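You operate a simulated robot arm through the tools that you are given. There is no shell and no other tool. Be economical: measure what you need, move in short steps, check, and stop when the job is done.

The job below is to be done with a simulated robot arm. You get a single attempt, and the scene is never put back.

JOB
Clean the refractometer's prism and zero it with water.
Fine: wipe with the pad, dab water on with the dropper, shut the cover, press ZERO; pad and dropper go back.
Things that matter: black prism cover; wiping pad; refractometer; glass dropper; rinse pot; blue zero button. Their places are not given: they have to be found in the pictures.

It is judged by the outcome, as a careful person would: the job done as asked, and still so three seconds after it is handed in. It fails if anything else is knocked over, pushed out of place, dropped, spilled or broken. A push-on lid holds only when it is set on centred and level and pressed home; a screw cap is set on level and turned clockwise until tight.

ROBOT AND FRAMES
A 7-joint arm with a two-finger parallel gripper, fixed in place. Base frame: the origin is at the foot of the arm, x ahead of it, y to its left, z up; the work surface is at about z = 86.4. Units: cm, rad, N and s.
With the tool pointing down near the work surface it reaches from about 24 to 68 cm from the base axis. Its first joint turns from -1.152 to 1.152 rad. Payload 2.4 kg.
Tool frame: the origin (TCP) lies between the finger pads and is the grasp point; the fingertips stand 3 cm ahead of it; z points along the fingers, y is the line along which they close. The gripper opens to 9.4 cm. The fingers are 2.8 cm wide and 1 cm thick; the gripper's body (5 by 9.6 cm) begins 5.5 cm behind the TCP.
Orientation is that of the tool frame in the base frame, as [roll, pitch, yaw] about the fixed x, y, z axes, in that order (R = Rz(yaw) Ry(pitch) Rx(roll)). With the fingers straight down and closing along the base's y, the tool's x points along the base's -x, its y along +y and its z along -z.

CONTROLS
- The arm moves only by the tool play_rows. Its argument "commands" is a list of rows, each an object (a shift or turn left out is 0, a gripper value left out holds the last) with "xyz": the shift along the tool's x, y, z in units of 40 mm (1.0 is 40 mm), a list of three; "rot": the turn, a rotation vector about the tool's x, y, z in units of 4 degrees (1.0 is 4 degrees), a list of three; "jaw": the closure in counts, from 0 (fully open) to 255 (shut). In form: [{"xyz": [tx, ty, tz], "rot": [wx, wy, wz], "jaw": jaw}, ...]. A call has 1 to 12 rows; each row shifts and turns the commanded pose from where the row before left it, along the tool's axes as they then stand. A call with a number of a shift or a turn outside -1 to 1 is refused whole. A row lasts 0.2 s, in which the tool goes at most 5 cm and 0.15 rad; a call with a longer step from one row to the next is refused whole, and so is a gripper value outside its range. Where a pose cannot be reached the arm comes as near as it can. A force on the tool above 40 N (or 10 N above the force at the start of the call, whichever is more), or a blocked arm, ends the call early, and 0.2 s more pass. The fingers move at their own pace (about 15.3 cm/s each) and stop on an object; they squeeze with about 23 N. The grip force told is the motor's: it shows also when the fingers shut on nothing. Time passes only in rows, and 0.2 s behind the last, so rows that do not move let the fingers close. It gives the time, the measured TCP pose, the force on the tool (base axes), the opening and the grip force at its end, in the units of the frame above (readings bear some noise), and new pictures: "show" is both (left out), scene, wrist or none.
- Cameras (640 x 400 px; columns grow to the right, rows downward): "scene" is fixed at [6.12, 50.06, 144.54]; the picture's right is [-0.44, -0.90, 0.00], its down [-0.50, 0.24, -0.83] and it looks along [0.75, -0.37, -0.55] (base axes); focal length 340 px, centre (320, 200). "wrist" rides on the gripper at [7.6, 1.4, -10.3] in the tool frame; the picture's right is [-0.18, 0.98, 0.00], its down [-0.75, -0.14, -0.64] and it looks along [-0.63, -0.12, 0.77] (tool axes); focal length 243 px, centre (320, 200).
- probe_pixels(camera, pixels): there is no depth. For up to 12 entries [column, row, z] of the newest picture of that camera ("zoom" is the newest enlarged one), the place [x, y] in the base frame at which the ray of that pixel passes the height z, good to about 0.2 cm. No time passes.
- close_up(camera, box): a new picture of the part [left, top, right, bottom] of that camera's present view, enlarged. No time passes.
- sign_off(): hands the job in; it is judged then, once.

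Keep the steps short. Do not move on a guess: measure, check each grasp and each placing, and mend mistakes. In all there are 80 turns and 200 pictures (those below and enlarged ones count). Leave the gripper open and the arm clear of the work at the hand-in unless told otherwise, and finish with a single line.

The tools are called as a command line: name --argument value ..., lists and objects as JSON in quotes. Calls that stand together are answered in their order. play_rows: Moves the arm, as the interface text tells. Its arguments: {"type":"object","properties":{"commands":{"type":"array","items":{"type":"object","properties":{"xyz":{"type":"array","items":{"type":"number"}},"rot":{"type":"array","items":{"type":"number"}},"jaw":{"type":"number"}}}},"show":{"type":"string","enum":["both","scene","wrist","none"]}},"required":["commands"]} The other tools are called the same way: probe_pixels (camera, pixels) gives the place at which the rays of pixels pass given heights; close_up (camera, box) takes an enlarged picture of a part of a camera's view; sign_off () hands the job in.

At the start:

```text
time_s: 0.0
ee_pos: [31.44, 32.51, 124.81]
ee_rot: [3.141, 0.0, -3.141]
contact_force: [0.1, 0.4, 0.3]
gripper_width: 9.41
finger_force: 0.1
```

scene: 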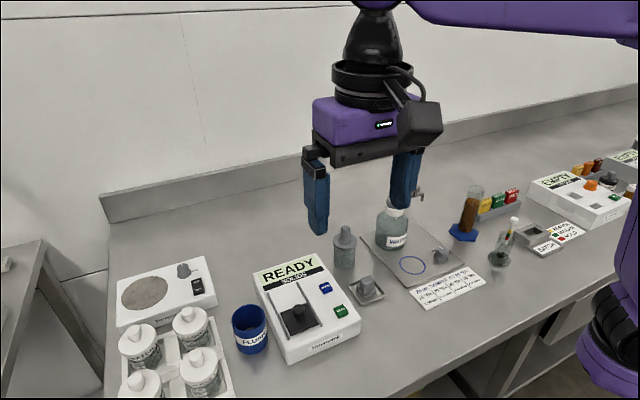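
wrist: 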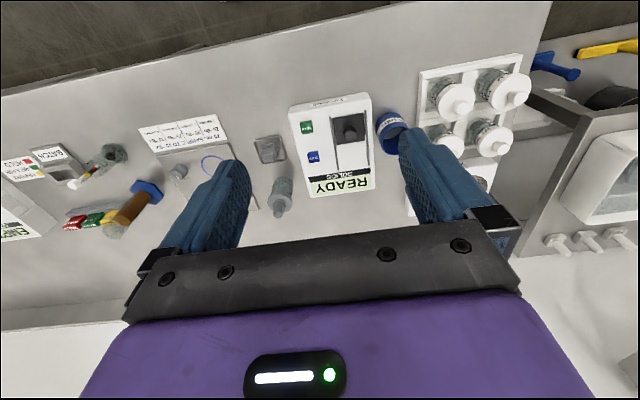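

I see a device marked "READY" near scene pixel (305,310), and small items right of it. I'll enlarge these areas first.

close_up --camera "scene" --box '[220, 210, 400, 370]'

close_up --camera "scene" --box '[360, 170, 640, 320]'

close_up --camera "wrist" --box '[240, 80, 420, 220]'

```text
2.50 times, centred on (310, 290) of scene
```

zoom: 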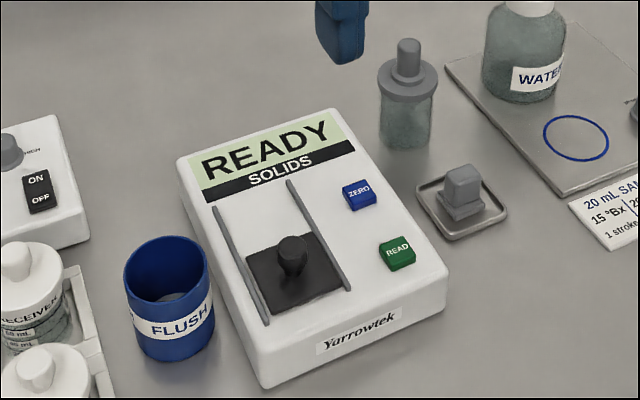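

```text
2.29 times, centred on (500, 245) of scene
```

zoom: 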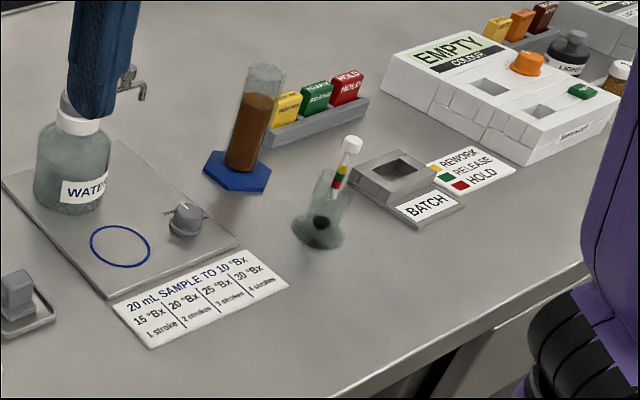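

```text
2.86 times, centred on (330, 150) of wrist
```

zoom: 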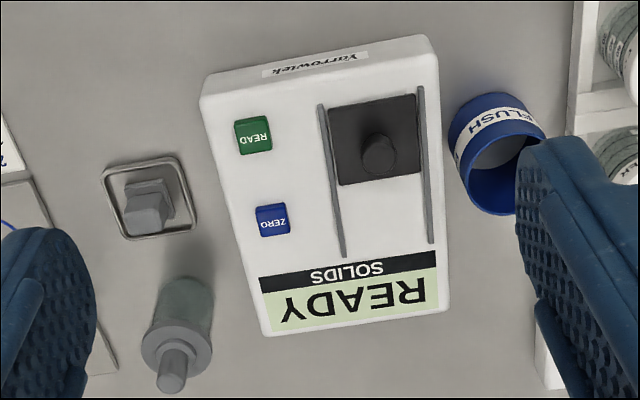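

I see the cover (black, with knob) at the front of the rails, the pad on its tray, and a pot with a grey dropper. I'll probe matching points in both cameras at several heights to triangulate.

probe_pixels --camera "scene" --pixels '[[298.8, 306, 90], [298.8, 306, 96], [325.2, 287.2, 90], [325.2, 287.2, 96], [340.8, 310.8, 90], [340.8, 310.8, 96], [366.8, 278.8, 88], [366.8, 278.8, 94], [345.6, 226.8, 92], [345.6, 226.8, 100], [345.6, 270, 86.4], [366.8, 297, 86.4]]'

probe_pixels --camera "wrist" --pixels '[[350.3, 132.5, 90], [350.3, 132.5, 96], [313.6, 156.6, 90], [313.6, 156.6, 96], [306.6, 126.9, 90], [306.6, 126.9, 96], [269.9, 152.8, 88], [269.9, 152.8, 94], [277.6, 214.7, 92], [277.6, 214.7, 100], [280, 183, 86.4], [270, 150, 86.4]]'

```text
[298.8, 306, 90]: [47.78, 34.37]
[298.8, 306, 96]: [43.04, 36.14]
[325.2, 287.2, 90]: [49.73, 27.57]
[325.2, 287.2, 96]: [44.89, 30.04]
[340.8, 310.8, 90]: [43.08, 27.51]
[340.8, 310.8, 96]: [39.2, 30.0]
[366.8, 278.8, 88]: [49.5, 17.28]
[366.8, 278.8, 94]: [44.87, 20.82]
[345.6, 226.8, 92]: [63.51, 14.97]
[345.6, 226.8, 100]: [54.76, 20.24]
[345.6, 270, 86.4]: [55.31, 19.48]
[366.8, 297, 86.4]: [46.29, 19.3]
```

```text
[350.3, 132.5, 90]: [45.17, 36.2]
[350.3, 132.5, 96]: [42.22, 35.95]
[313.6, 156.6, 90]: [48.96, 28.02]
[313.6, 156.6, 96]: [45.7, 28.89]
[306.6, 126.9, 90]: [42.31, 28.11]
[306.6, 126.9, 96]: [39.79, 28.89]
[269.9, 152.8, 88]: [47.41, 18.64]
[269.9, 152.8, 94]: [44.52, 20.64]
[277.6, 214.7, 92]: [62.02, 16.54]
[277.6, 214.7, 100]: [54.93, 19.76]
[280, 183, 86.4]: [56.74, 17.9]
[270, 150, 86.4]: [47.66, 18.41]
```

Estimates: cover knob ≈(43,36,95.5), ZERO ≈(48,28.4,92), READ ≈(41.4,28.4), pad handle ≈(44.8,20.8,94), dropper top ≈(56.3,19.3,98.5). I'll lower the arm to about (38,28,108) for a closer wrist look.

play_rows --commands '[{"xyz": [-0.33, -0.225, 0.84]}, {"xyz": [-0.33, -0.225, 0.84]}, {"xyz": [-0.33, -0.225, 0.84]}, {"xyz": [-0.33, -0.225, 0.84]}, {"xyz": [-0.33, -0.225, 0.84]}, {}]'

close_up --camera "wrist" --box '[200, 30, 460, 192]'

```text
time_s: 1.4
ee_pos: [38.14, 28.18, 108.22]
ee_rot: [-3.141, 0.0, 3.14]
contact_force: [0.5, -0.5, 0.3]
gripper_width: 9.38
finger_force: 0.0
```

scene: 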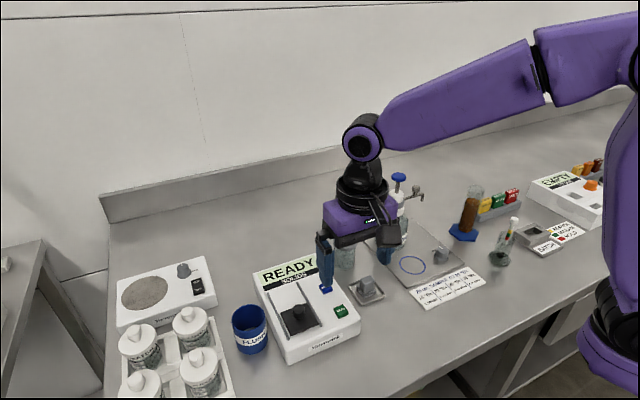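
wrist: 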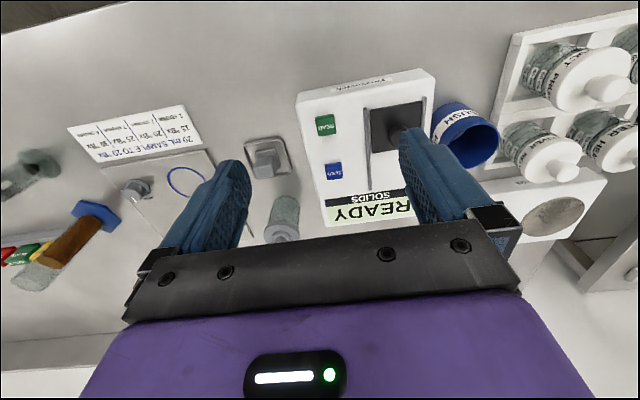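

```text
2.46 times, centred on (330, 111) of wrist
```

zoom: 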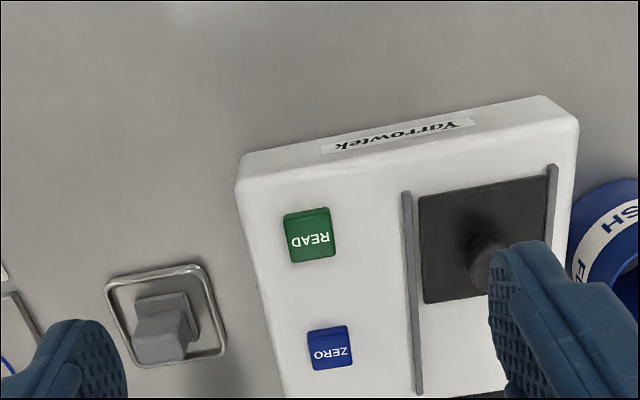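

Now closer. I'll probe zoom pixels of buttons, rails, cover corners and pad at candidate heights, and redo the scene ones from a scene close-up.

probe_pixels --camera "zoom" --pixels '[[332, 348, 92], [310, 235, 92], [404, 192, 92], [419, 393, 92], [420, 196, 92], [548, 175, 92], [425, 304, 92], [553, 165, 92], [237, 185, 91.5], [577, 125, 91.5], [160, 350, 94], [160, 350, 92]]'

probe_pixels --camera "zoom" --pixels '[[143, 305, 92], [180, 297, 92], [107, 285, 87.4], [197, 265, 87.4], [134, 363, 87.4], [226, 347, 87.4], [130, 340, 93.5], [187, 333, 93.5], [200, 338, 87.4], [490, 260, 95], [490, 260, 93]]'

close_up --camera "scene" --box '[250, 230, 410, 330]'

```text
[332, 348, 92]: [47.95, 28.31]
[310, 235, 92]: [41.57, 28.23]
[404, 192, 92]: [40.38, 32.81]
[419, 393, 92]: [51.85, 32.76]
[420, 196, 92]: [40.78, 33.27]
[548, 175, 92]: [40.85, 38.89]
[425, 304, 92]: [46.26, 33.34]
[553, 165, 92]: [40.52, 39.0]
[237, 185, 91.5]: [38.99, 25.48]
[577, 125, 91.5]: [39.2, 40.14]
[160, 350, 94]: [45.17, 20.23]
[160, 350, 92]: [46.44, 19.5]
```

```text
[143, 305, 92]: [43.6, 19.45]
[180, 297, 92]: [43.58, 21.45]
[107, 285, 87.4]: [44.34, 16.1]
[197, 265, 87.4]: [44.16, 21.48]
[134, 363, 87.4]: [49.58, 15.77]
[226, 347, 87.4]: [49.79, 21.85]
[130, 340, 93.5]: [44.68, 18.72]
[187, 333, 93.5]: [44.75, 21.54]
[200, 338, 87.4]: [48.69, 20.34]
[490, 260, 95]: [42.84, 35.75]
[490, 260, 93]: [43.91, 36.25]
```

```text
4.00 times, centred on (330, 280) of scene
```

zoom: 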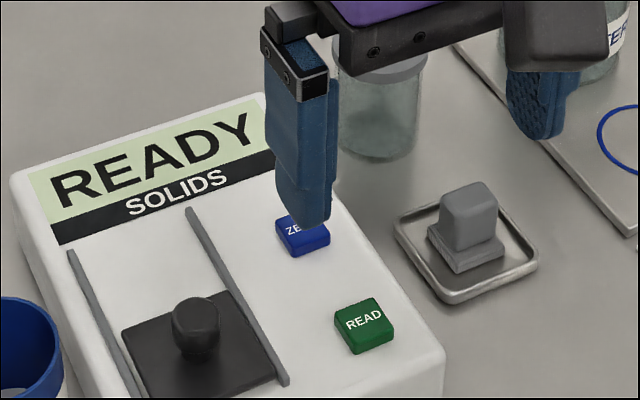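

Device is square to the base: cover centre ≈(43.5,36.1), knob top ≈95.5, surface ≈92. Pad handle ≈(47.1,19.0), top ≈91. I'll go above the knob with the jaw at about 4 cm opening.

play_rows --commands '[{"xyz": [-0.33, 0.49, 0.0], "jaw": 140}, {"xyz": [-0.33, 0.49, 0.0]}, {"xyz": [-0.33, 0.49, 0.3]}, {"xyz": [-0.33, 0.49, 0.75]}, {"xyz": [0, 0, 0.5]}, {}]'

close_up --camera "wrist" --box '[220, 60, 420, 185]'

close_up --camera "scene" --box '[230, 230, 390, 330]'

```text
time_s: 2.8
ee_pos: [43.53, 36.1, 101.73]
ee_rot: [3.141, 0.0, 3.141]
contact_force: [0.3, 0.0, -0.1]
gripper_width: 4.22
finger_force: 0.1
```

scene: 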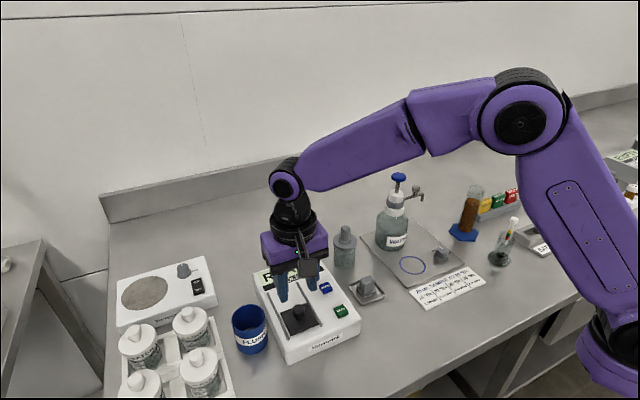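
wrist: 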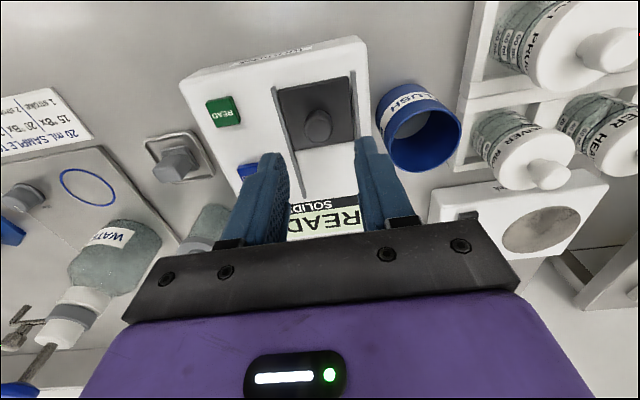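

```text
3.20 times, centred on (320, 122) of wrist
```

zoom: 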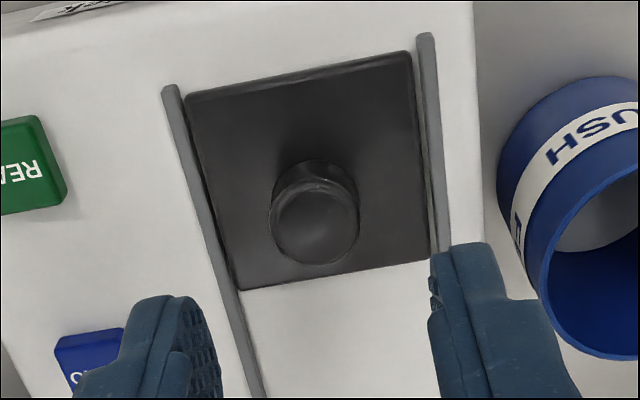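

```text
4.00 times, centred on (310, 280) of scene
```

zoom: 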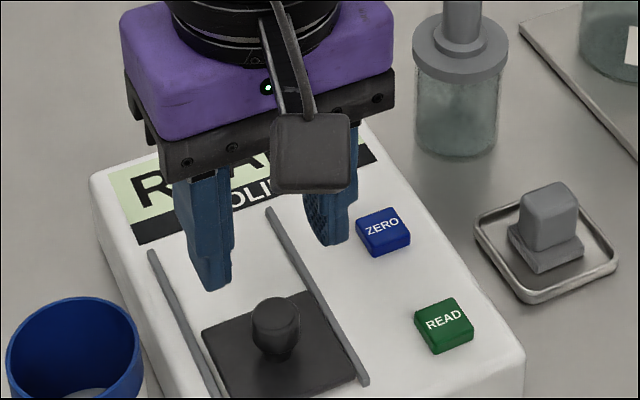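

Check the knob's place from this wrist view: its top is at wrist (318,128).

probe_pixels --camera "wrist" --pixels '[[318.4, 128.3, 94], [318.4, 128.3, 95], [304.5, 125, 94.3], [332, 123, 94.3], [278.4, 91, 92.3], [349, 77, 92.3], [293.5, 149, 92.3]]'

probe_pixels --camera "zoom" --pixels '[[275, 308, 94], [275, 308, 95], [278, 362, 92.3], [203, 330, 92.3], [300, 290, 92.3], [115, 275, 92.3]]'

```text
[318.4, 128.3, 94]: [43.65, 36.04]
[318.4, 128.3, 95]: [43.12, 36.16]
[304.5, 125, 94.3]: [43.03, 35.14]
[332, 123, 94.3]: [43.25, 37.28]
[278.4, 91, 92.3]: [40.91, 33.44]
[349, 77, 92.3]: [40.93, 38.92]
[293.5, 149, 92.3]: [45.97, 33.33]
```

```text
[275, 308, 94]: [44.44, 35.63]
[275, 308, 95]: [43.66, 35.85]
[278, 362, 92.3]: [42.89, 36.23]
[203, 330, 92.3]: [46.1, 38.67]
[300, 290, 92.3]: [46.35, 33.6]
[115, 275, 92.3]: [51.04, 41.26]
```

Knob ≈(43.4,36.1), top ≈95. Lower to TCP z≈96 (tips ≈93) and close on it.

play_rows --commands '[{"xyz": [0, 0, 0.7]}, {"xyz": [0, 0, 0.7]}, {}, {"jaw": 255}, {}, {}]' --show "scene"

```text
time_s: 4.2
ee_pos: [43.31, 36.04, 95.94]
ee_rot: [3.14, 0.0, 3.141]
contact_force: [1.8, 6.5, -4.5]
gripper_width: 2.07
finger_force: 45.3
```

scene: 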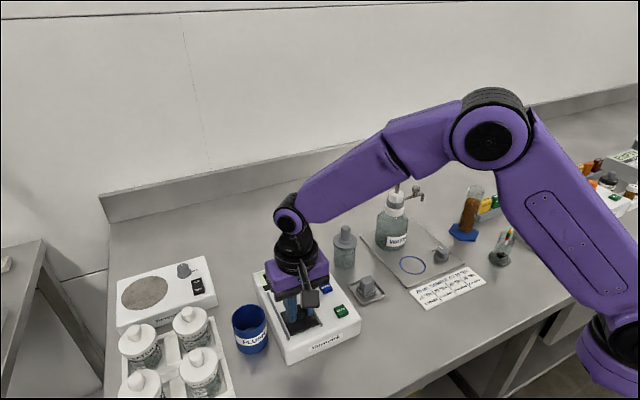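

Knob is held (2.07 cm). Slide the cover along the rails, +x, by 5.2 cm.

play_rows --commands '[{"xyz": [-0.2, 0, 0]}, {"xyz": [-0.2, 0, 0]}, {"xyz": [-0.2, 0, 0]}, {"xyz": [-0.2, 0, 0]}, {"xyz": [-0.25, 0, 0]}, {"xyz": [-0.25, 0, 0]}, {}]'

close_up --camera "wrist" --box '[200, 40, 440, 190]'

close_up --camera "scene" --box '[230, 250, 390, 350]'

```text
time_s: 5.8
ee_pos: [48.4, 35.99, 95.99]
ee_rot: [-3.138, -0.004, -3.141]
contact_force: [0.5, 8.4, -34.8]
gripper_width: 2.07
finger_force: 45.1
```

scene: 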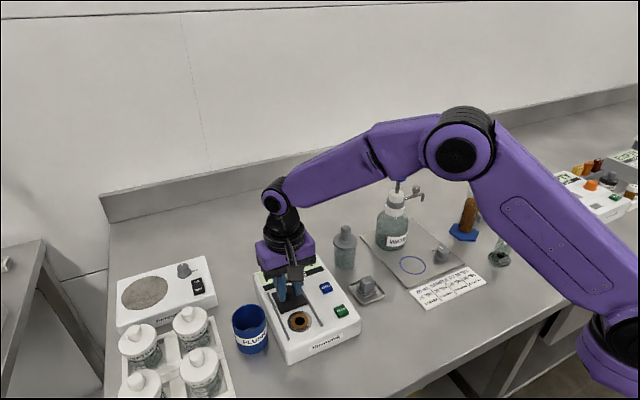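
wrist: 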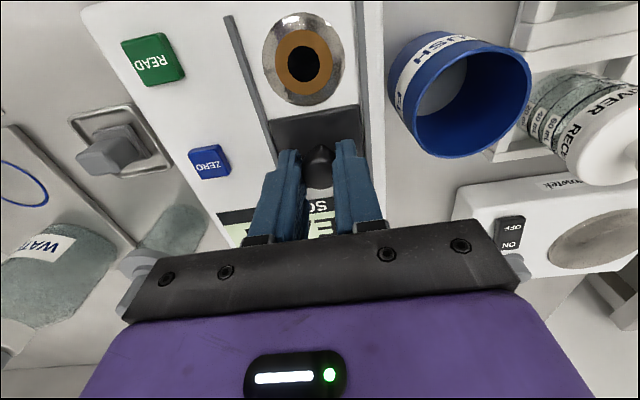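

```text
2.67 times, centred on (320, 115) of wrist
```

zoom: 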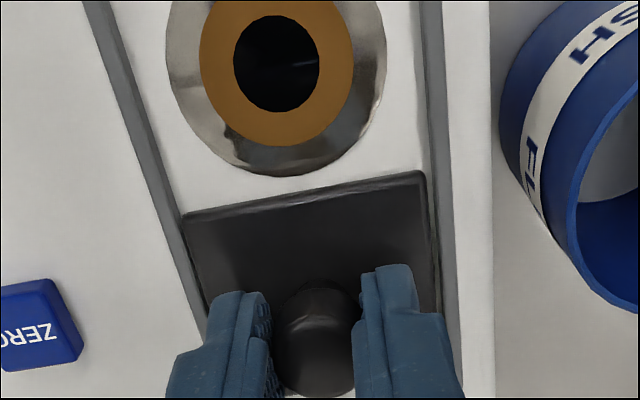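

```text
4.00 times, centred on (310, 300) of scene
```

zoom: 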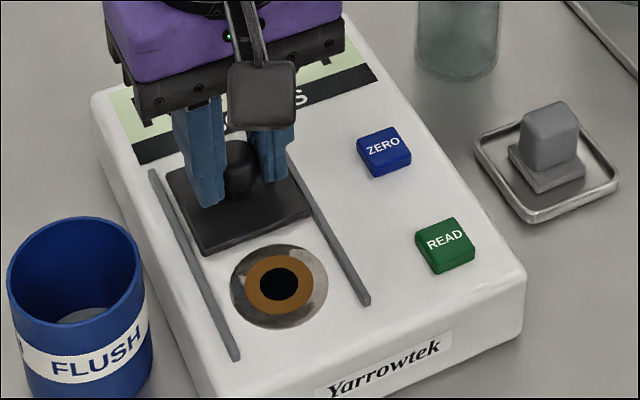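

Prism is uncovered: dark disc with a brown residue ring. Cover moved 5 cm. Measure the prism, then open the jaw to 4 cm and lift straight up.

probe_pixels --camera "wrist" --pixels '[[303.9, 63.7, 92], [304, 63.7, 92.5], [263, 60, 92], [344, 55, 92], [303.5, 105, 92], [302.5, 15, 92]]'

probe_pixels --camera "zoom" --pixels '[[279, 284, 92], [279, 284, 92.5], [550, 120, 90.8], [550, 120, 91.5], [521, 128, 91], [579, 125, 91], [510, 150, 88.5], [585, 160, 88.5], [540, 192, 88.2]]'

play_rows --commands '[{"jaw": 140}, {}, {"xyz": [0, 0, -0.5]}, {"xyz": [0, 0, -1]}, {"xyz": [0, 0, -1]}, {}]'

close_up --camera "scene" --box '[230, 240, 390, 340]'

```text
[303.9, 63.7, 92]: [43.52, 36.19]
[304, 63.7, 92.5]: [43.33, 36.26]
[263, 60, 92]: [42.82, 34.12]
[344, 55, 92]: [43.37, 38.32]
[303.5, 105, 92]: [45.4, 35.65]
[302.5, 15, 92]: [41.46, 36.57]
```

```text
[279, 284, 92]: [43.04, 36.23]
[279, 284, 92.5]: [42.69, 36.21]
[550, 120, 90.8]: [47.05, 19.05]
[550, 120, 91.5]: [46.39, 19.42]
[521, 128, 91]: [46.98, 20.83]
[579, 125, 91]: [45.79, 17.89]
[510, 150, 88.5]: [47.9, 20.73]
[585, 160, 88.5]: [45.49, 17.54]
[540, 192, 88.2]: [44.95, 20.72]
```

```text
time_s: 7.2
ee_pos: [48.38, 36.0, 106.15]
ee_rot: [-3.141, 0.001, -3.141]
contact_force: [0.5, 0.0, -0.2]
gripper_width: 4.22
finger_force: 0.0
```

scene: 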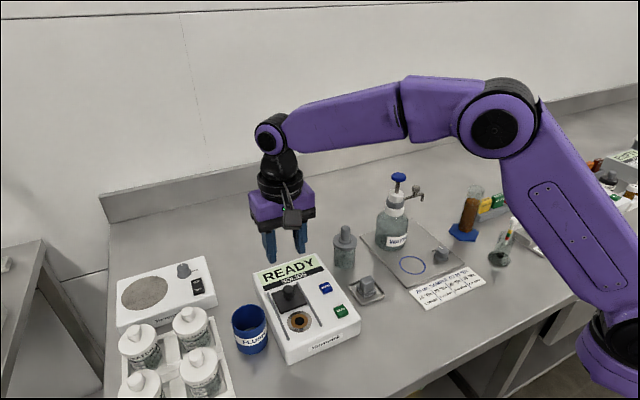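
wrist: 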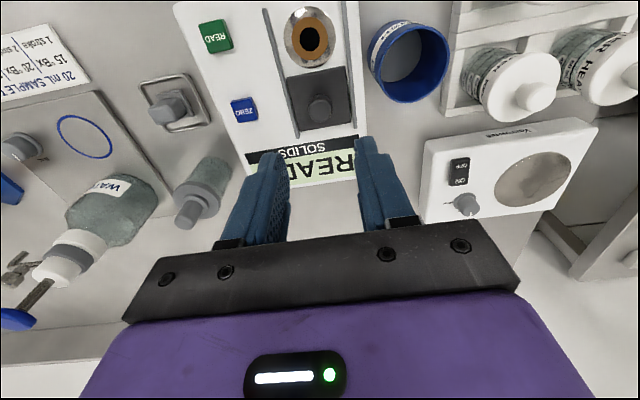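

```text
4.00 times, centred on (310, 290) of scene
```

zoom: 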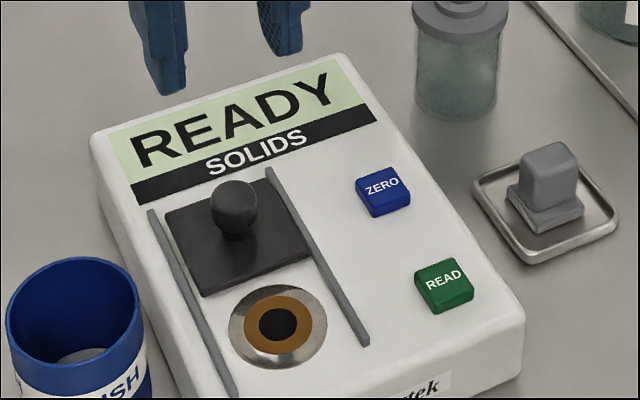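

Prism centre ≈(43.3,36.2), z≈92. Cover stays in place. Next go above the pad at (46.9,19.0).

play_rows --commands '[{"xyz": [0.075, -0.85, 0]}, {"xyz": [0.075, -0.85, 0]}, {"xyz": [0.075, -0.85, 0]}, {"xyz": [0.075, -0.85, 0]}, {"xyz": [0.075, -0.85, 0]}, {"xyz": [0, 0, 0.8]}, {}]'

close_up --camera "wrist" --box '[240, 60, 400, 160]'

close_up --camera "scene" --box '[310, 230, 422, 300]'

```text
time_s: 8.8
ee_pos: [47.1, 19.14, 102.73]
ee_rot: [3.141, -0.001, 3.141]
contact_force: [-0.6, -0.4, 0.0]
gripper_width: 4.23
finger_force: 0.0
```

scene: 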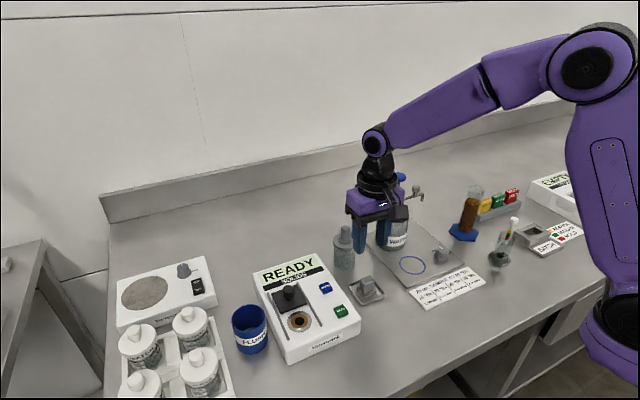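
wrist: 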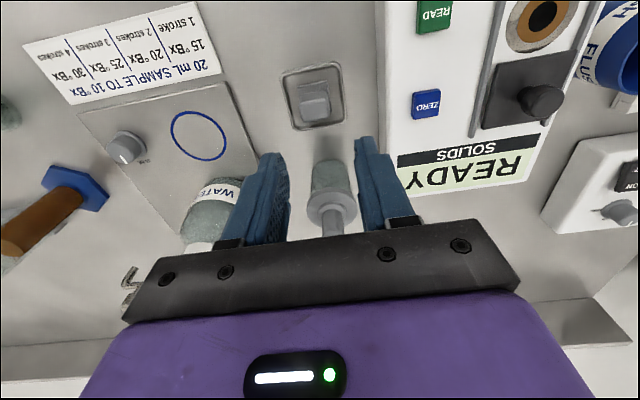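

```text
4.00 times, centred on (320, 110) of wrist
```

zoom: 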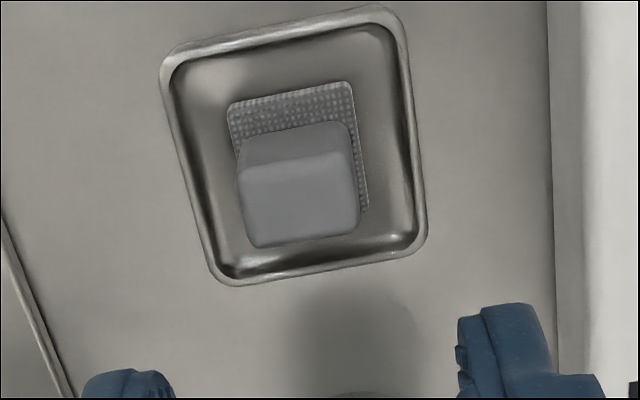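

```text
5.71 times, centred on (366, 265) of scene
```

zoom: 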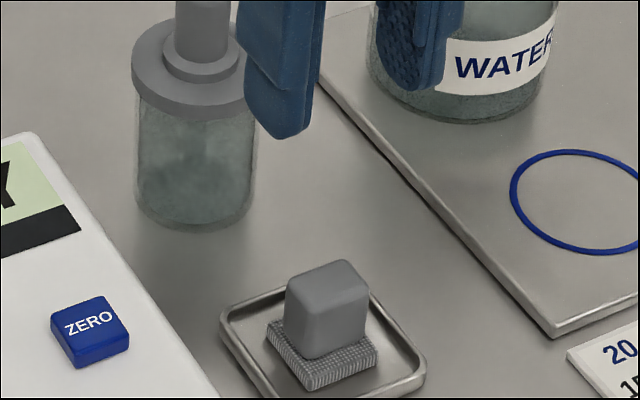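

probe_pixels --camera "wrist" --pixels '[[315, 110.75, 91], [315, 110.75, 92], [299.5, 106, 91.5], [329, 101, 91.5], [304, 121.5, 91.5], [297, 86.5, 88], [328, 80.5, 88], [280.5, 77, 87.4], [418, 104, 92]]'

probe_pixels --camera "zoom" --pixels '[[327, 280, 91], [327, 280, 92], [285, 285, 91.5], [346, 262, 91.5], [370, 283, 91.5], [310, 305, 91.5], [310, 358, 88.3], [267, 325, 88], [310, 378, 88], [377, 350, 88]]'

```text
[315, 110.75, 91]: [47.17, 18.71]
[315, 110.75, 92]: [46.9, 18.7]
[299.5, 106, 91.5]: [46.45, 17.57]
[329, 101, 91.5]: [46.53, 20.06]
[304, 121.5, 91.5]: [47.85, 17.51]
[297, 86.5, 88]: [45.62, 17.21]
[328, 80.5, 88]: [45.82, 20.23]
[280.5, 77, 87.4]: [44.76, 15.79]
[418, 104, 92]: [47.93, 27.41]
```

```text
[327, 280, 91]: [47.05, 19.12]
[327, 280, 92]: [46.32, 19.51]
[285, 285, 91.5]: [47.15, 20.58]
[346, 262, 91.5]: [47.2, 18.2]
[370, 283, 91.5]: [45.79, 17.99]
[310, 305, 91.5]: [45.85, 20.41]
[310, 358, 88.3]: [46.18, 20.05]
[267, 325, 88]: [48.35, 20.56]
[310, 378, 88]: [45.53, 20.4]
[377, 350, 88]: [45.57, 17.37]
```

Handle centre ≈(47.05,18.9), top ≈91, slab top ≈88. Lower to TCP z≈91.8 (tips 88.8) and grip it.

play_rows --commands '[{"xyz": [0, -0.06, 0.9]}, {"xyz": [0, 0, 0.9]}, {"xyz": [0, 0, 0.6]}, {"xyz": [0, 0, 0.33]}, {}, {"jaw": 255}, {}, {}]'

close_up --camera "scene" --box '[310, 230, 422, 310]'

```text
time_s: 10.6
ee_pos: [47.06, 18.97, 91.9]
ee_rot: [-3.141, 0.001, 3.142]
contact_force: [0.0, 0.4, -0.3]
gripper_width: 2.68
finger_force: 23.1
```

scene: 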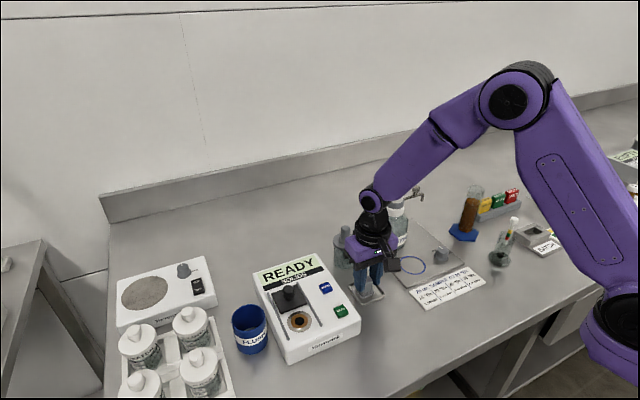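
wrist: 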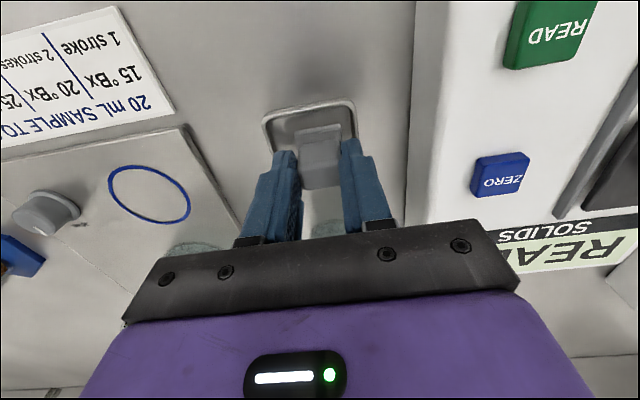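

```text
5.00 times, centred on (366, 270) of scene
```

zoom: 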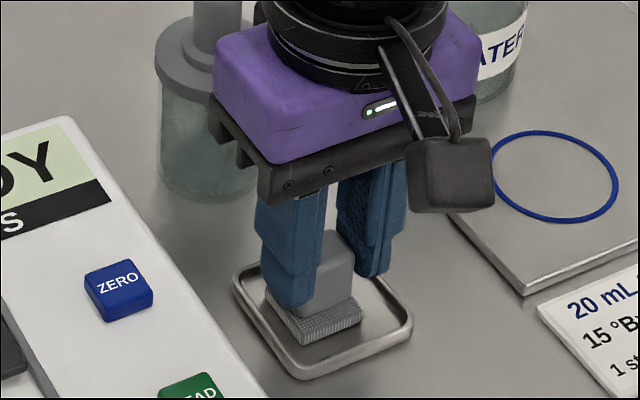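

Gripped (2.68 cm). Lift 11 cm, carry over to above the prism at (43.3,36.2).

play_rows --commands '[{"xyz": [0, 0, -0.75]}, {"xyz": [0, 0, -1]}, {"xyz": [0, 0, -1]}, {"xyz": [0.19, 0.862, 0]}, {"xyz": [0.19, 0.862, 0]}, {"xyz": [0.19, 0.862, 0]}, {"xyz": [0.19, 0.862, 0]}, {"xyz": [0.19, 0.862, 0]}, {"xyz": [0, 0, 0.6]}, {}]'

close_up --camera "scene" --box '[238, 240, 398, 340]'

close_up --camera "wrist" --box '[220, 60, 420, 185]'

```text
time_s: 12.8
ee_pos: [43.1, 35.85, 100.56]
ee_rot: [-3.141, -0.001, 3.14]
contact_force: [-0.3, -0.2, -0.7]
gripper_width: 2.67
finger_force: 23.7
```

scene: 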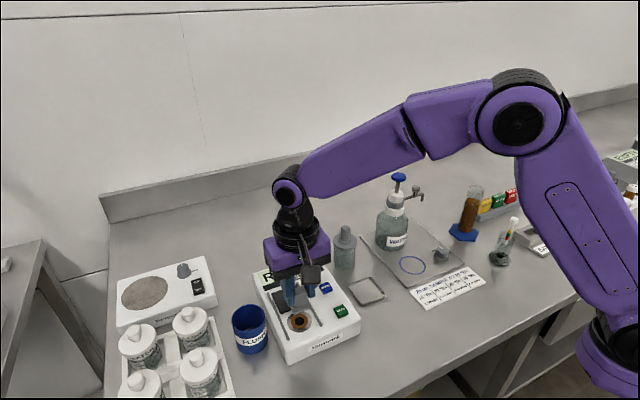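
wrist: 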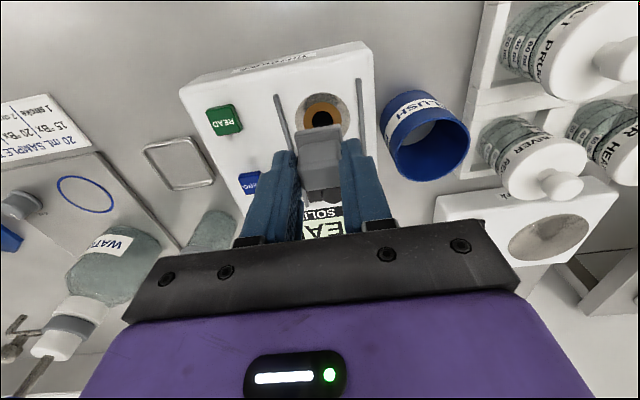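

```text
4.00 times, centred on (318, 290) of scene
```

zoom: 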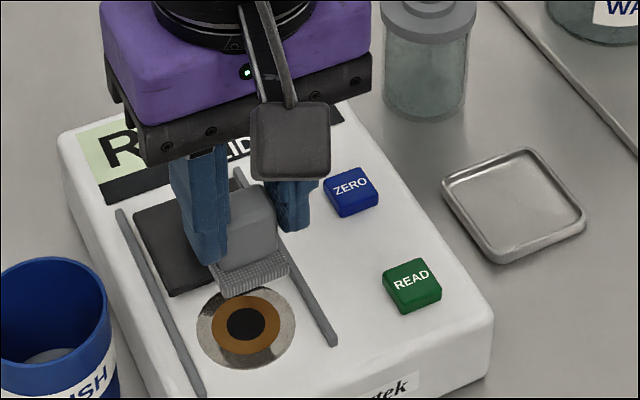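

```text
3.20 times, centred on (320, 122) of wrist
```

zoom: 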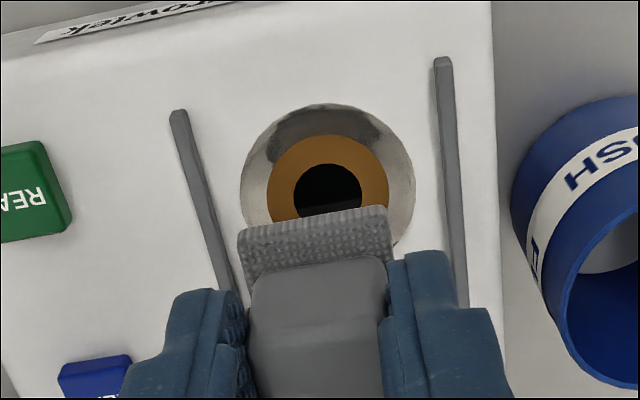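

Pad hangs level above the prism. Correct to (43.3,36.2) and come down to about 97.5, reading the force.

play_rows --commands '[{"xyz": [-0.05, 0.08, 0.3]}, {"xyz": [0, 0, 0.3]}, {"xyz": [0, 0, 0.15]}, {}]' --show "none"

play_rows --commands '[{"xyz": [0, 0, 0.05]}, {"xyz": [0, 0, 0.05]}, {}]' --show "none"

close_up --camera "scene" --box '[238, 240, 398, 340]'

```text
time_s: 13.8
ee_pos: [43.34, 36.27, 97.6]
ee_rot: [3.141, 0.0, 3.141]
contact_force: [0.5, -0.6, 0.2]
gripper_width: 2.68
finger_force: 23.4
```

```text
time_s: 14.6
ee_pos: [43.5, 36.18, 97.22]
ee_rot: [3.141, 0.0, -3.141]
contact_force: [-0.1, 0.0, 0.2]
gripper_width: 2.67
finger_force: 22.9
```

```text
4.00 times, centred on (318, 290) of scene
```

zoom: 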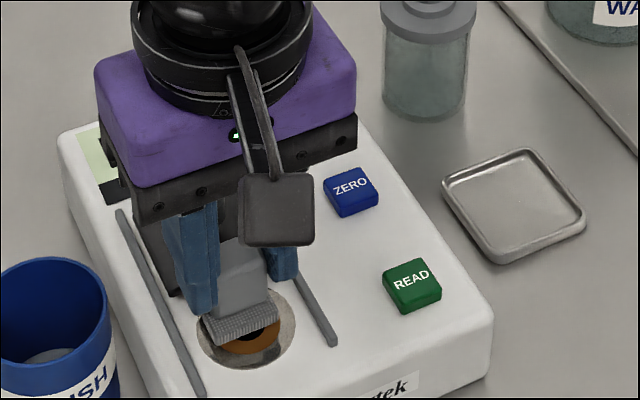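

No contact yet at 97.2. Continue down in small steps.

play_rows --commands '[{"xyz": [0.03, 0, 0.04]}, {"xyz": [0, 0, 0.04]}, {}]' --show "none"

play_rows --commands '[{"xyz": [0, 0, 0.04]}, {"xyz": [0, 0, 0.03]}, {}]' --show "none"

```text
time_s: 15.4
ee_pos: [43.16, 36.27, 96.96]
ee_rot: [3.142, 0.0, -3.141]
contact_force: [-0.6, -0.7, 0.2]
gripper_width: 2.68
finger_force: 23.1
```

```text
time_s: 16.2
ee_pos: [43.36, 36.25, 96.71]
ee_rot: [-3.141, 0.0, -3.141]
contact_force: [-0.3, 0.4, -0.5]
gripper_width: 2.67
finger_force: 23.0
```

play_rows --commands '[{"xyz": [0, 0, 0.04]}, {"xyz": [0, 0, 0.02]}, {}]' --show "none"

play_rows --commands '[{"xyz": [0, 0, 0.03]}, {"xyz": [0, 0, 0.02]}, {}]' --show "wrist"

close_up --camera "scene" --box '[258, 270, 354, 330]'

```text
time_s: 17.0
ee_pos: [43.34, 36.22, 96.5]
ee_rot: [3.141, 0.001, -3.14]
contact_force: [0.2, -1.0, 6.3]
gripper_width: 2.67
finger_force: 23.5
```

```text
time_s: 17.8
ee_pos: [43.25, 36.26, 96.4]
ee_rot: [3.141, 0.001, -3.141]
contact_force: [-0.8, -3.1, 20.5]
gripper_width: 2.69
finger_force: 23.0
```

wrist: 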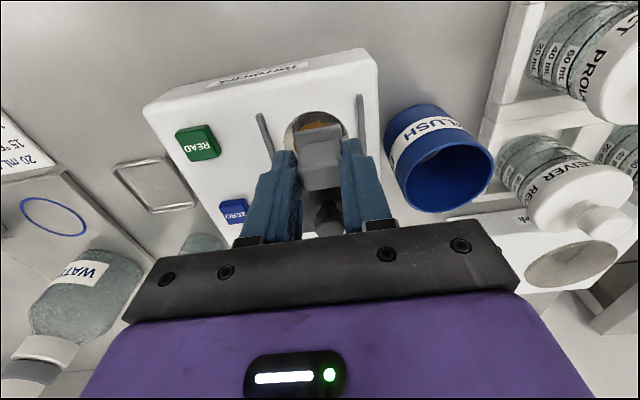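

```text
6.67 times, centred on (306, 300) of scene
```

zoom: 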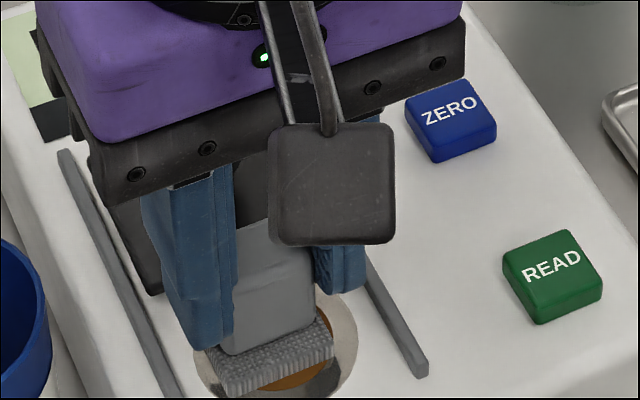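

Contact: about 20 N, pad pressing on the prism. Ease off slightly and wipe back and forth in x (−1.4…+0.5 cm) and y (±0.8 cm).

play_rows --commands '[{"xyz": [0.1, 0, -0.02]}, {"xyz": [0.15, 0, 0]}, {"xyz": [0.1, 0, 0]}, {"xyz": [-0.15, 0, 0]}, {"xyz": [-0.15, 0, 0]}, {"xyz": [-0.15, 0, 0]}, {"xyz": [0.1, 0.1, 0]}, {"xyz": [0.1, 0.1, 0]}, {"xyz": [0, -0.2, 0]}, {"xyz": [0, -0.2, 0]}, {"xyz": [0, 0.2, 0]}, {}]'

close_up --camera "scene" --box '[258, 270, 354, 330]'

```text
time_s: 20.4
ee_pos: [42.9, 36.29, 96.34]
ee_rot: [-3.14, 0.0, 3.141]
contact_force: [-0.4, 0.7, -0.5]
gripper_width: 2.68
finger_force: 22.5
```

scene: 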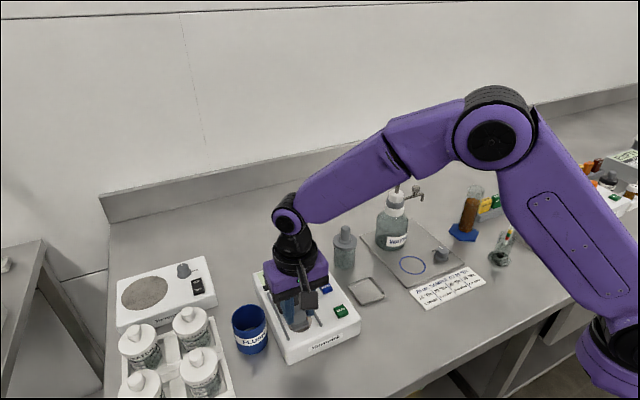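
wrist: 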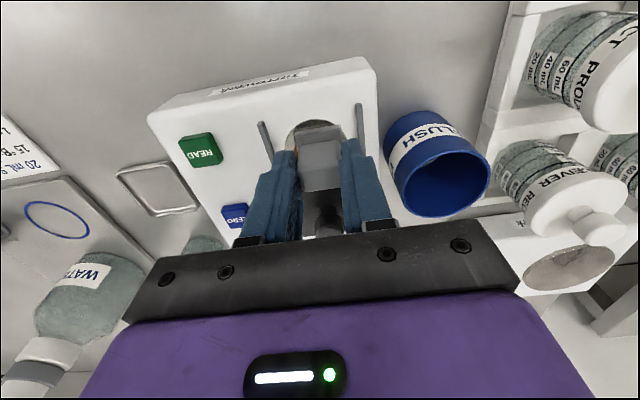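

```text
6.67 times, centred on (306, 300) of scene
```

zoom: 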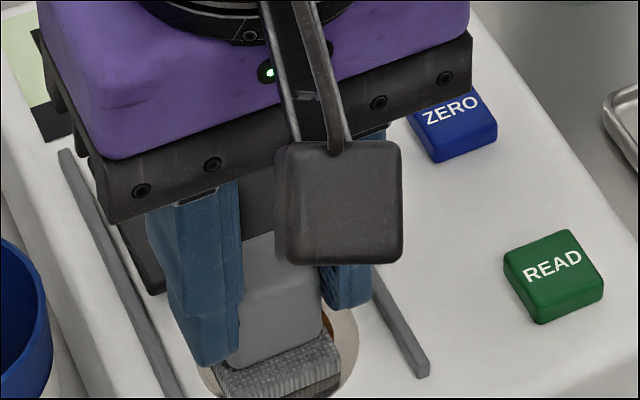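

Force is now near zero and some brown still shows at the right. Lift 4 cm and look at the state.

play_rows --commands '[{"xyz": [0, 0, -0.6]}, {"xyz": [-0.4, 0, -0.6]}, {}]' --show "wrist"

close_up --camera "scene" --box '[258, 260, 354, 320]'

close_up --camera "wrist" --box '[240, 60, 400, 160]'

```text
time_s: 21.2
ee_pos: [44.24, 36.47, 101.19]
ee_rot: [-3.141, -0.001, -3.142]
contact_force: [-1.2, 1.0, 0.3]
gripper_width: 2.65
finger_force: 23.1
```

wrist: 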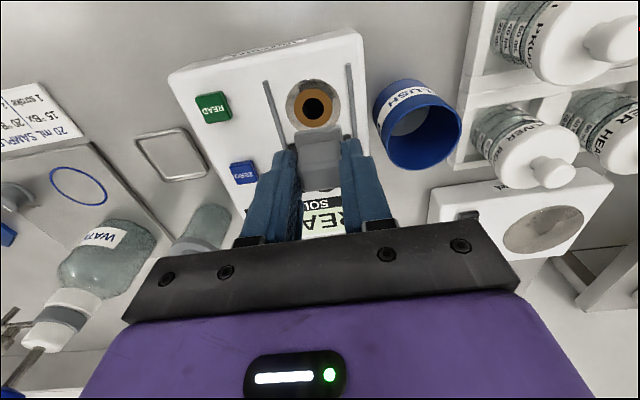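

```text
6.67 times, centred on (306, 290) of scene
```

zoom: 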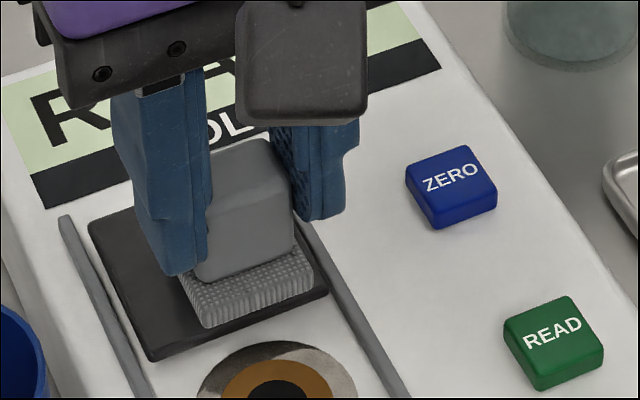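

```text
4.00 times, centred on (320, 110) of wrist
```

zoom: 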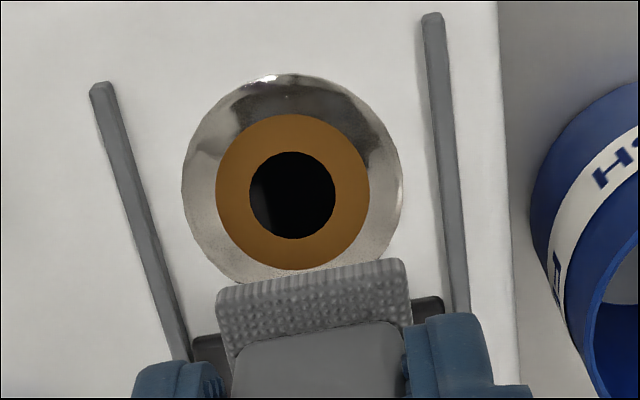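

The brown ring looks unchanged, so I'll wipe again with sustained force. First re-measure the prism at the contact height (~91.4).

probe_pixels --camera "wrist" --pixels '[[313, 108.75, 91.4], [313, 108.75, 92], [293.8, 108, 91.4], [332.5, 105, 91.4], [312, 88.5, 91.4], [313.5, 127, 91.4]]'

probe_pixels --camera "zoom" --pixels '[[292, 195, 91.4], [216, 192, 91.4], [370, 190, 91.4]]'

```text
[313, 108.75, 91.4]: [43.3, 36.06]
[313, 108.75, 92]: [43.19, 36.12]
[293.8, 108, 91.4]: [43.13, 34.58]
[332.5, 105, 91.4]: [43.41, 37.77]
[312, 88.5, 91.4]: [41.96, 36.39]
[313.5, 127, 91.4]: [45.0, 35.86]
```

```text
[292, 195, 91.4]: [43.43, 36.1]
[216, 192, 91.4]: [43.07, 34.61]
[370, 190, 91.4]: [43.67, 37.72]
```

Centre ≈(43.4,36.1), residue radius 1.5 cm. Go back down on the centre and press to about 15 N.

play_rows --commands '[{"xyz": [0.27, 0, 0.6]}, {"xyz": [0, 0, 0.5]}, {"xyz": [0, 0, 0.05]}, {}]' --show "none"

play_rows --commands '[{"xyz": [0, 0, 0.04]}, {}]' --show "none"

```text
time_s: 22.2
ee_pos: [43.39, 36.42, 96.4]
ee_rot: [-3.141, 0.0, 3.139]
contact_force: [0.4, -0.1, -0.3]
gripper_width: 2.68
finger_force: 23.5
```

```text
time_s: 22.8
ee_pos: [43.43, 36.4, 96.33]
ee_rot: [-3.141, 0.0, 3.141]
contact_force: [-0.4, -1.3, -0.9]
gripper_width: 2.7
finger_force: 23.3
```

play_rows --commands '[{"xyz": [0, -0.05, 0.03]}, {"xyz": [0, 0, 0.03]}, {}]' --show "none"

play_rows --commands '[{"xyz": [0, 0, 0.03]}, {}]' --show "none"

```text
time_s: 23.6
ee_pos: [43.48, 36.24, 96.22]
ee_rot: [3.139, 0.003, -3.141]
contact_force: [-4.1, 1.6, 25.7]
gripper_width: 2.72
finger_force: 22.8
```

```text
time_s: 24.2
ee_pos: [43.43, 36.14, 96.07]
ee_rot: [3.138, 0.003, 3.141]
contact_force: [-0.2, 9.0, 24.7]
gripper_width: 2.69
finger_force: 22.5
```

About 25 N. Wipe slowly with longer strokes across the disc in y, then in x.

play_rows --commands '[{"xyz": [0, 0.1, -0.01]}, {"xyz": [0, 0.1, 0]}, {"xyz": [0, -0.1, 0]}, {"xyz": [0, -0.1, 0]}, {"xyz": [0, -0.1, 0]}, {"xyz": [0, -0.1, 0]}, {"xyz": [0, 0.1, 0]}, {"xyz": [0, 0.1, 0]}]' --show "none"

play_rows --commands '[{"xyz": [0.1, 0, 0.01]}, {"xyz": [0.1, 0, 0]}, {"xyz": [0.1, 0, 0]}, {"xyz": [-0.1, 0, 0]}, {"xyz": [-0.1, 0, 0]}, {"xyz": [-0.1, 0, 0]}, {"xyz": [-0.1, 0, 0]}, {"xyz": [0.1, 0, 0]}]' --show "wrist"

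close_up --camera "scene" --box '[258, 270, 354, 330]'

```text
time_s: 26.0
ee_pos: [43.38, 36.15, 95.94]
ee_rot: [-3.141, 0.0, 3.141]
contact_force: [-0.3, -0.4, 0.6]
gripper_width: 2.66
finger_force: 23.5
```

```text
time_s: 27.8
ee_pos: [43.51, 36.31, 96.1]
ee_rot: [-3.141, 0.0, 3.141]
contact_force: [0.5, 0.0, 2.1]
gripper_width: 2.68
finger_force: 23.4
```

wrist: 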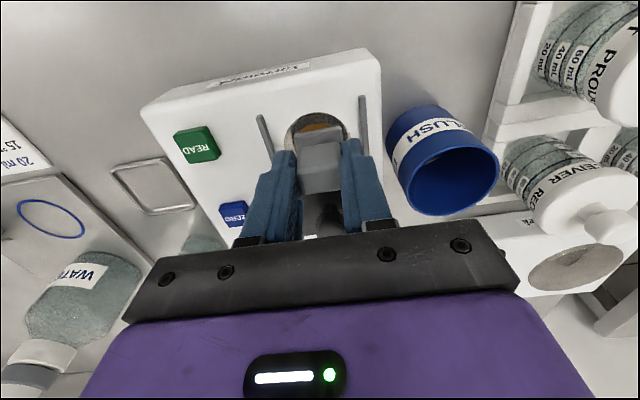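

```text
6.67 times, centred on (306, 300) of scene
```

zoom: 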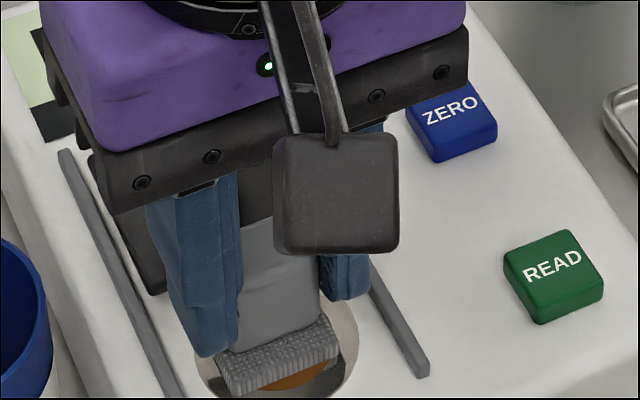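

Force decays as the pad slides up in the grip. I'll press in small steps until the fingertips bear on the slab, then wipe again.

play_rows --commands '[{"xyz": [0, 0, 0.03]}, {"xyz": [0, 0, 0.03]}, {}]' --show "none"

play_rows --commands '[{"xyz": [0.08, 0, 0.02]}, {"xyz": [0.08, 0, 0]}, {"xyz": [-0.08, 0, 0]}, {"xyz": [-0.08, 0, 0]}]' --show "none"

play_rows --commands '[{"xyz": [0, 0.08, 0.03]}, {"xyz": [0, 0.08, 0]}, {"xyz": [0, -0.08, 0]}, {"xyz": [0, -0.08, 0]}]' --show "none"

```text
time_s: 28.6
ee_pos: [43.49, 36.11, 95.79]
ee_rot: [3.138, 0.004, 3.139]
contact_force: [-1.0, -1.6, 26.0]
gripper_width: 2.69
finger_force: 23.1
```

```text
time_s: 29.6
ee_pos: [43.1, 36.08, 95.57]
ee_rot: [-3.137, -0.006, -3.139]
contact_force: [-10.0, -2.3, 22.7]
gripper_width: 2.7
finger_force: 23.4
```

```text
time_s: 30.6
ee_pos: [43.41, 36.38, 95.48]
ee_rot: [3.137, 0.001, -3.141]
contact_force: [0.5, 6.9, 14.1]
gripper_width: 2.69
finger_force: 23.2
```

Those strokes held 14–25 N with side friction. A few more strokes, then lift and look.

play_rows --commands '[{"xyz": [0.1, 0, 0.02]}, {"xyz": [0.1, 0, 0]}, {"xyz": [-0.1, 0, 0]}, {"xyz": [-0.1, 0, 0]}, {"xyz": [-0.1, 0, 0.01]}, {"xyz": [0.1, 0.1, 0]}, {"xyz": [0, -0.1, 0.01]}, {"xyz": [0, -0.1, 0]}, {"xyz": [0, 0.1, 0]}]' --show "none"

play_rows --commands '[{"xyz": [0, 0, -0.6]}, {"xyz": [-0.4, 0, -0.7]}, {}]' --show "wrist"

close_up --camera "wrist" --box '[240, 60, 400, 160]'

close_up --camera "scene" --box '[258, 260, 354, 320]'

```text
time_s: 32.6
ee_pos: [43.35, 36.05, 95.31]
ee_rot: [-3.14, -0.001, -3.141]
contact_force: [0.4, -1.6, 1.3]
gripper_width: 2.7
finger_force: 23.3
```

```text
time_s: 33.4
ee_pos: [45.23, 36.03, 100.47]
ee_rot: [3.14, 0.0, -3.14]
contact_force: [0.0, -0.2, 0.0]
gripper_width: 2.71
finger_force: 23.0
```

wrist: 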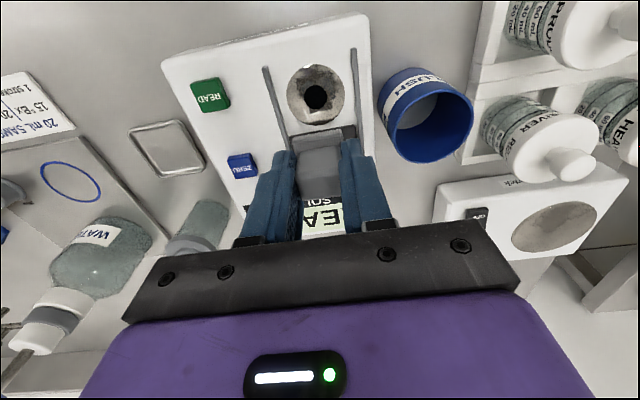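

```text
4.00 times, centred on (320, 110) of wrist
```

zoom: 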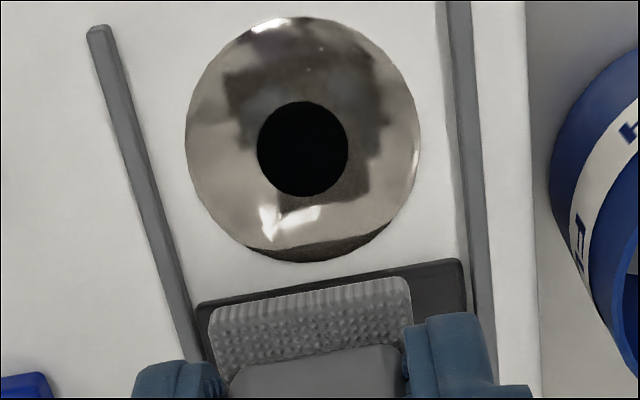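

```text
6.67 times, centred on (306, 290) of scene
```

zoom: 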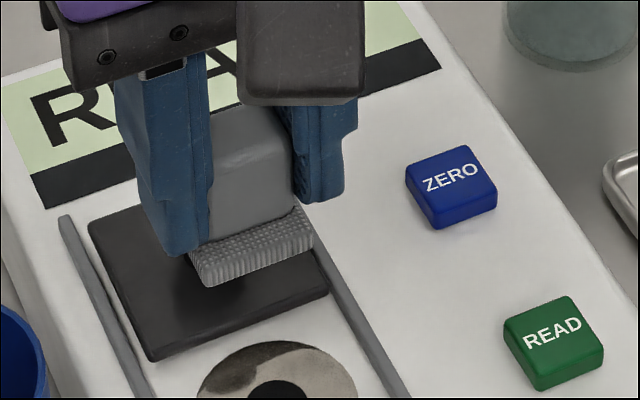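

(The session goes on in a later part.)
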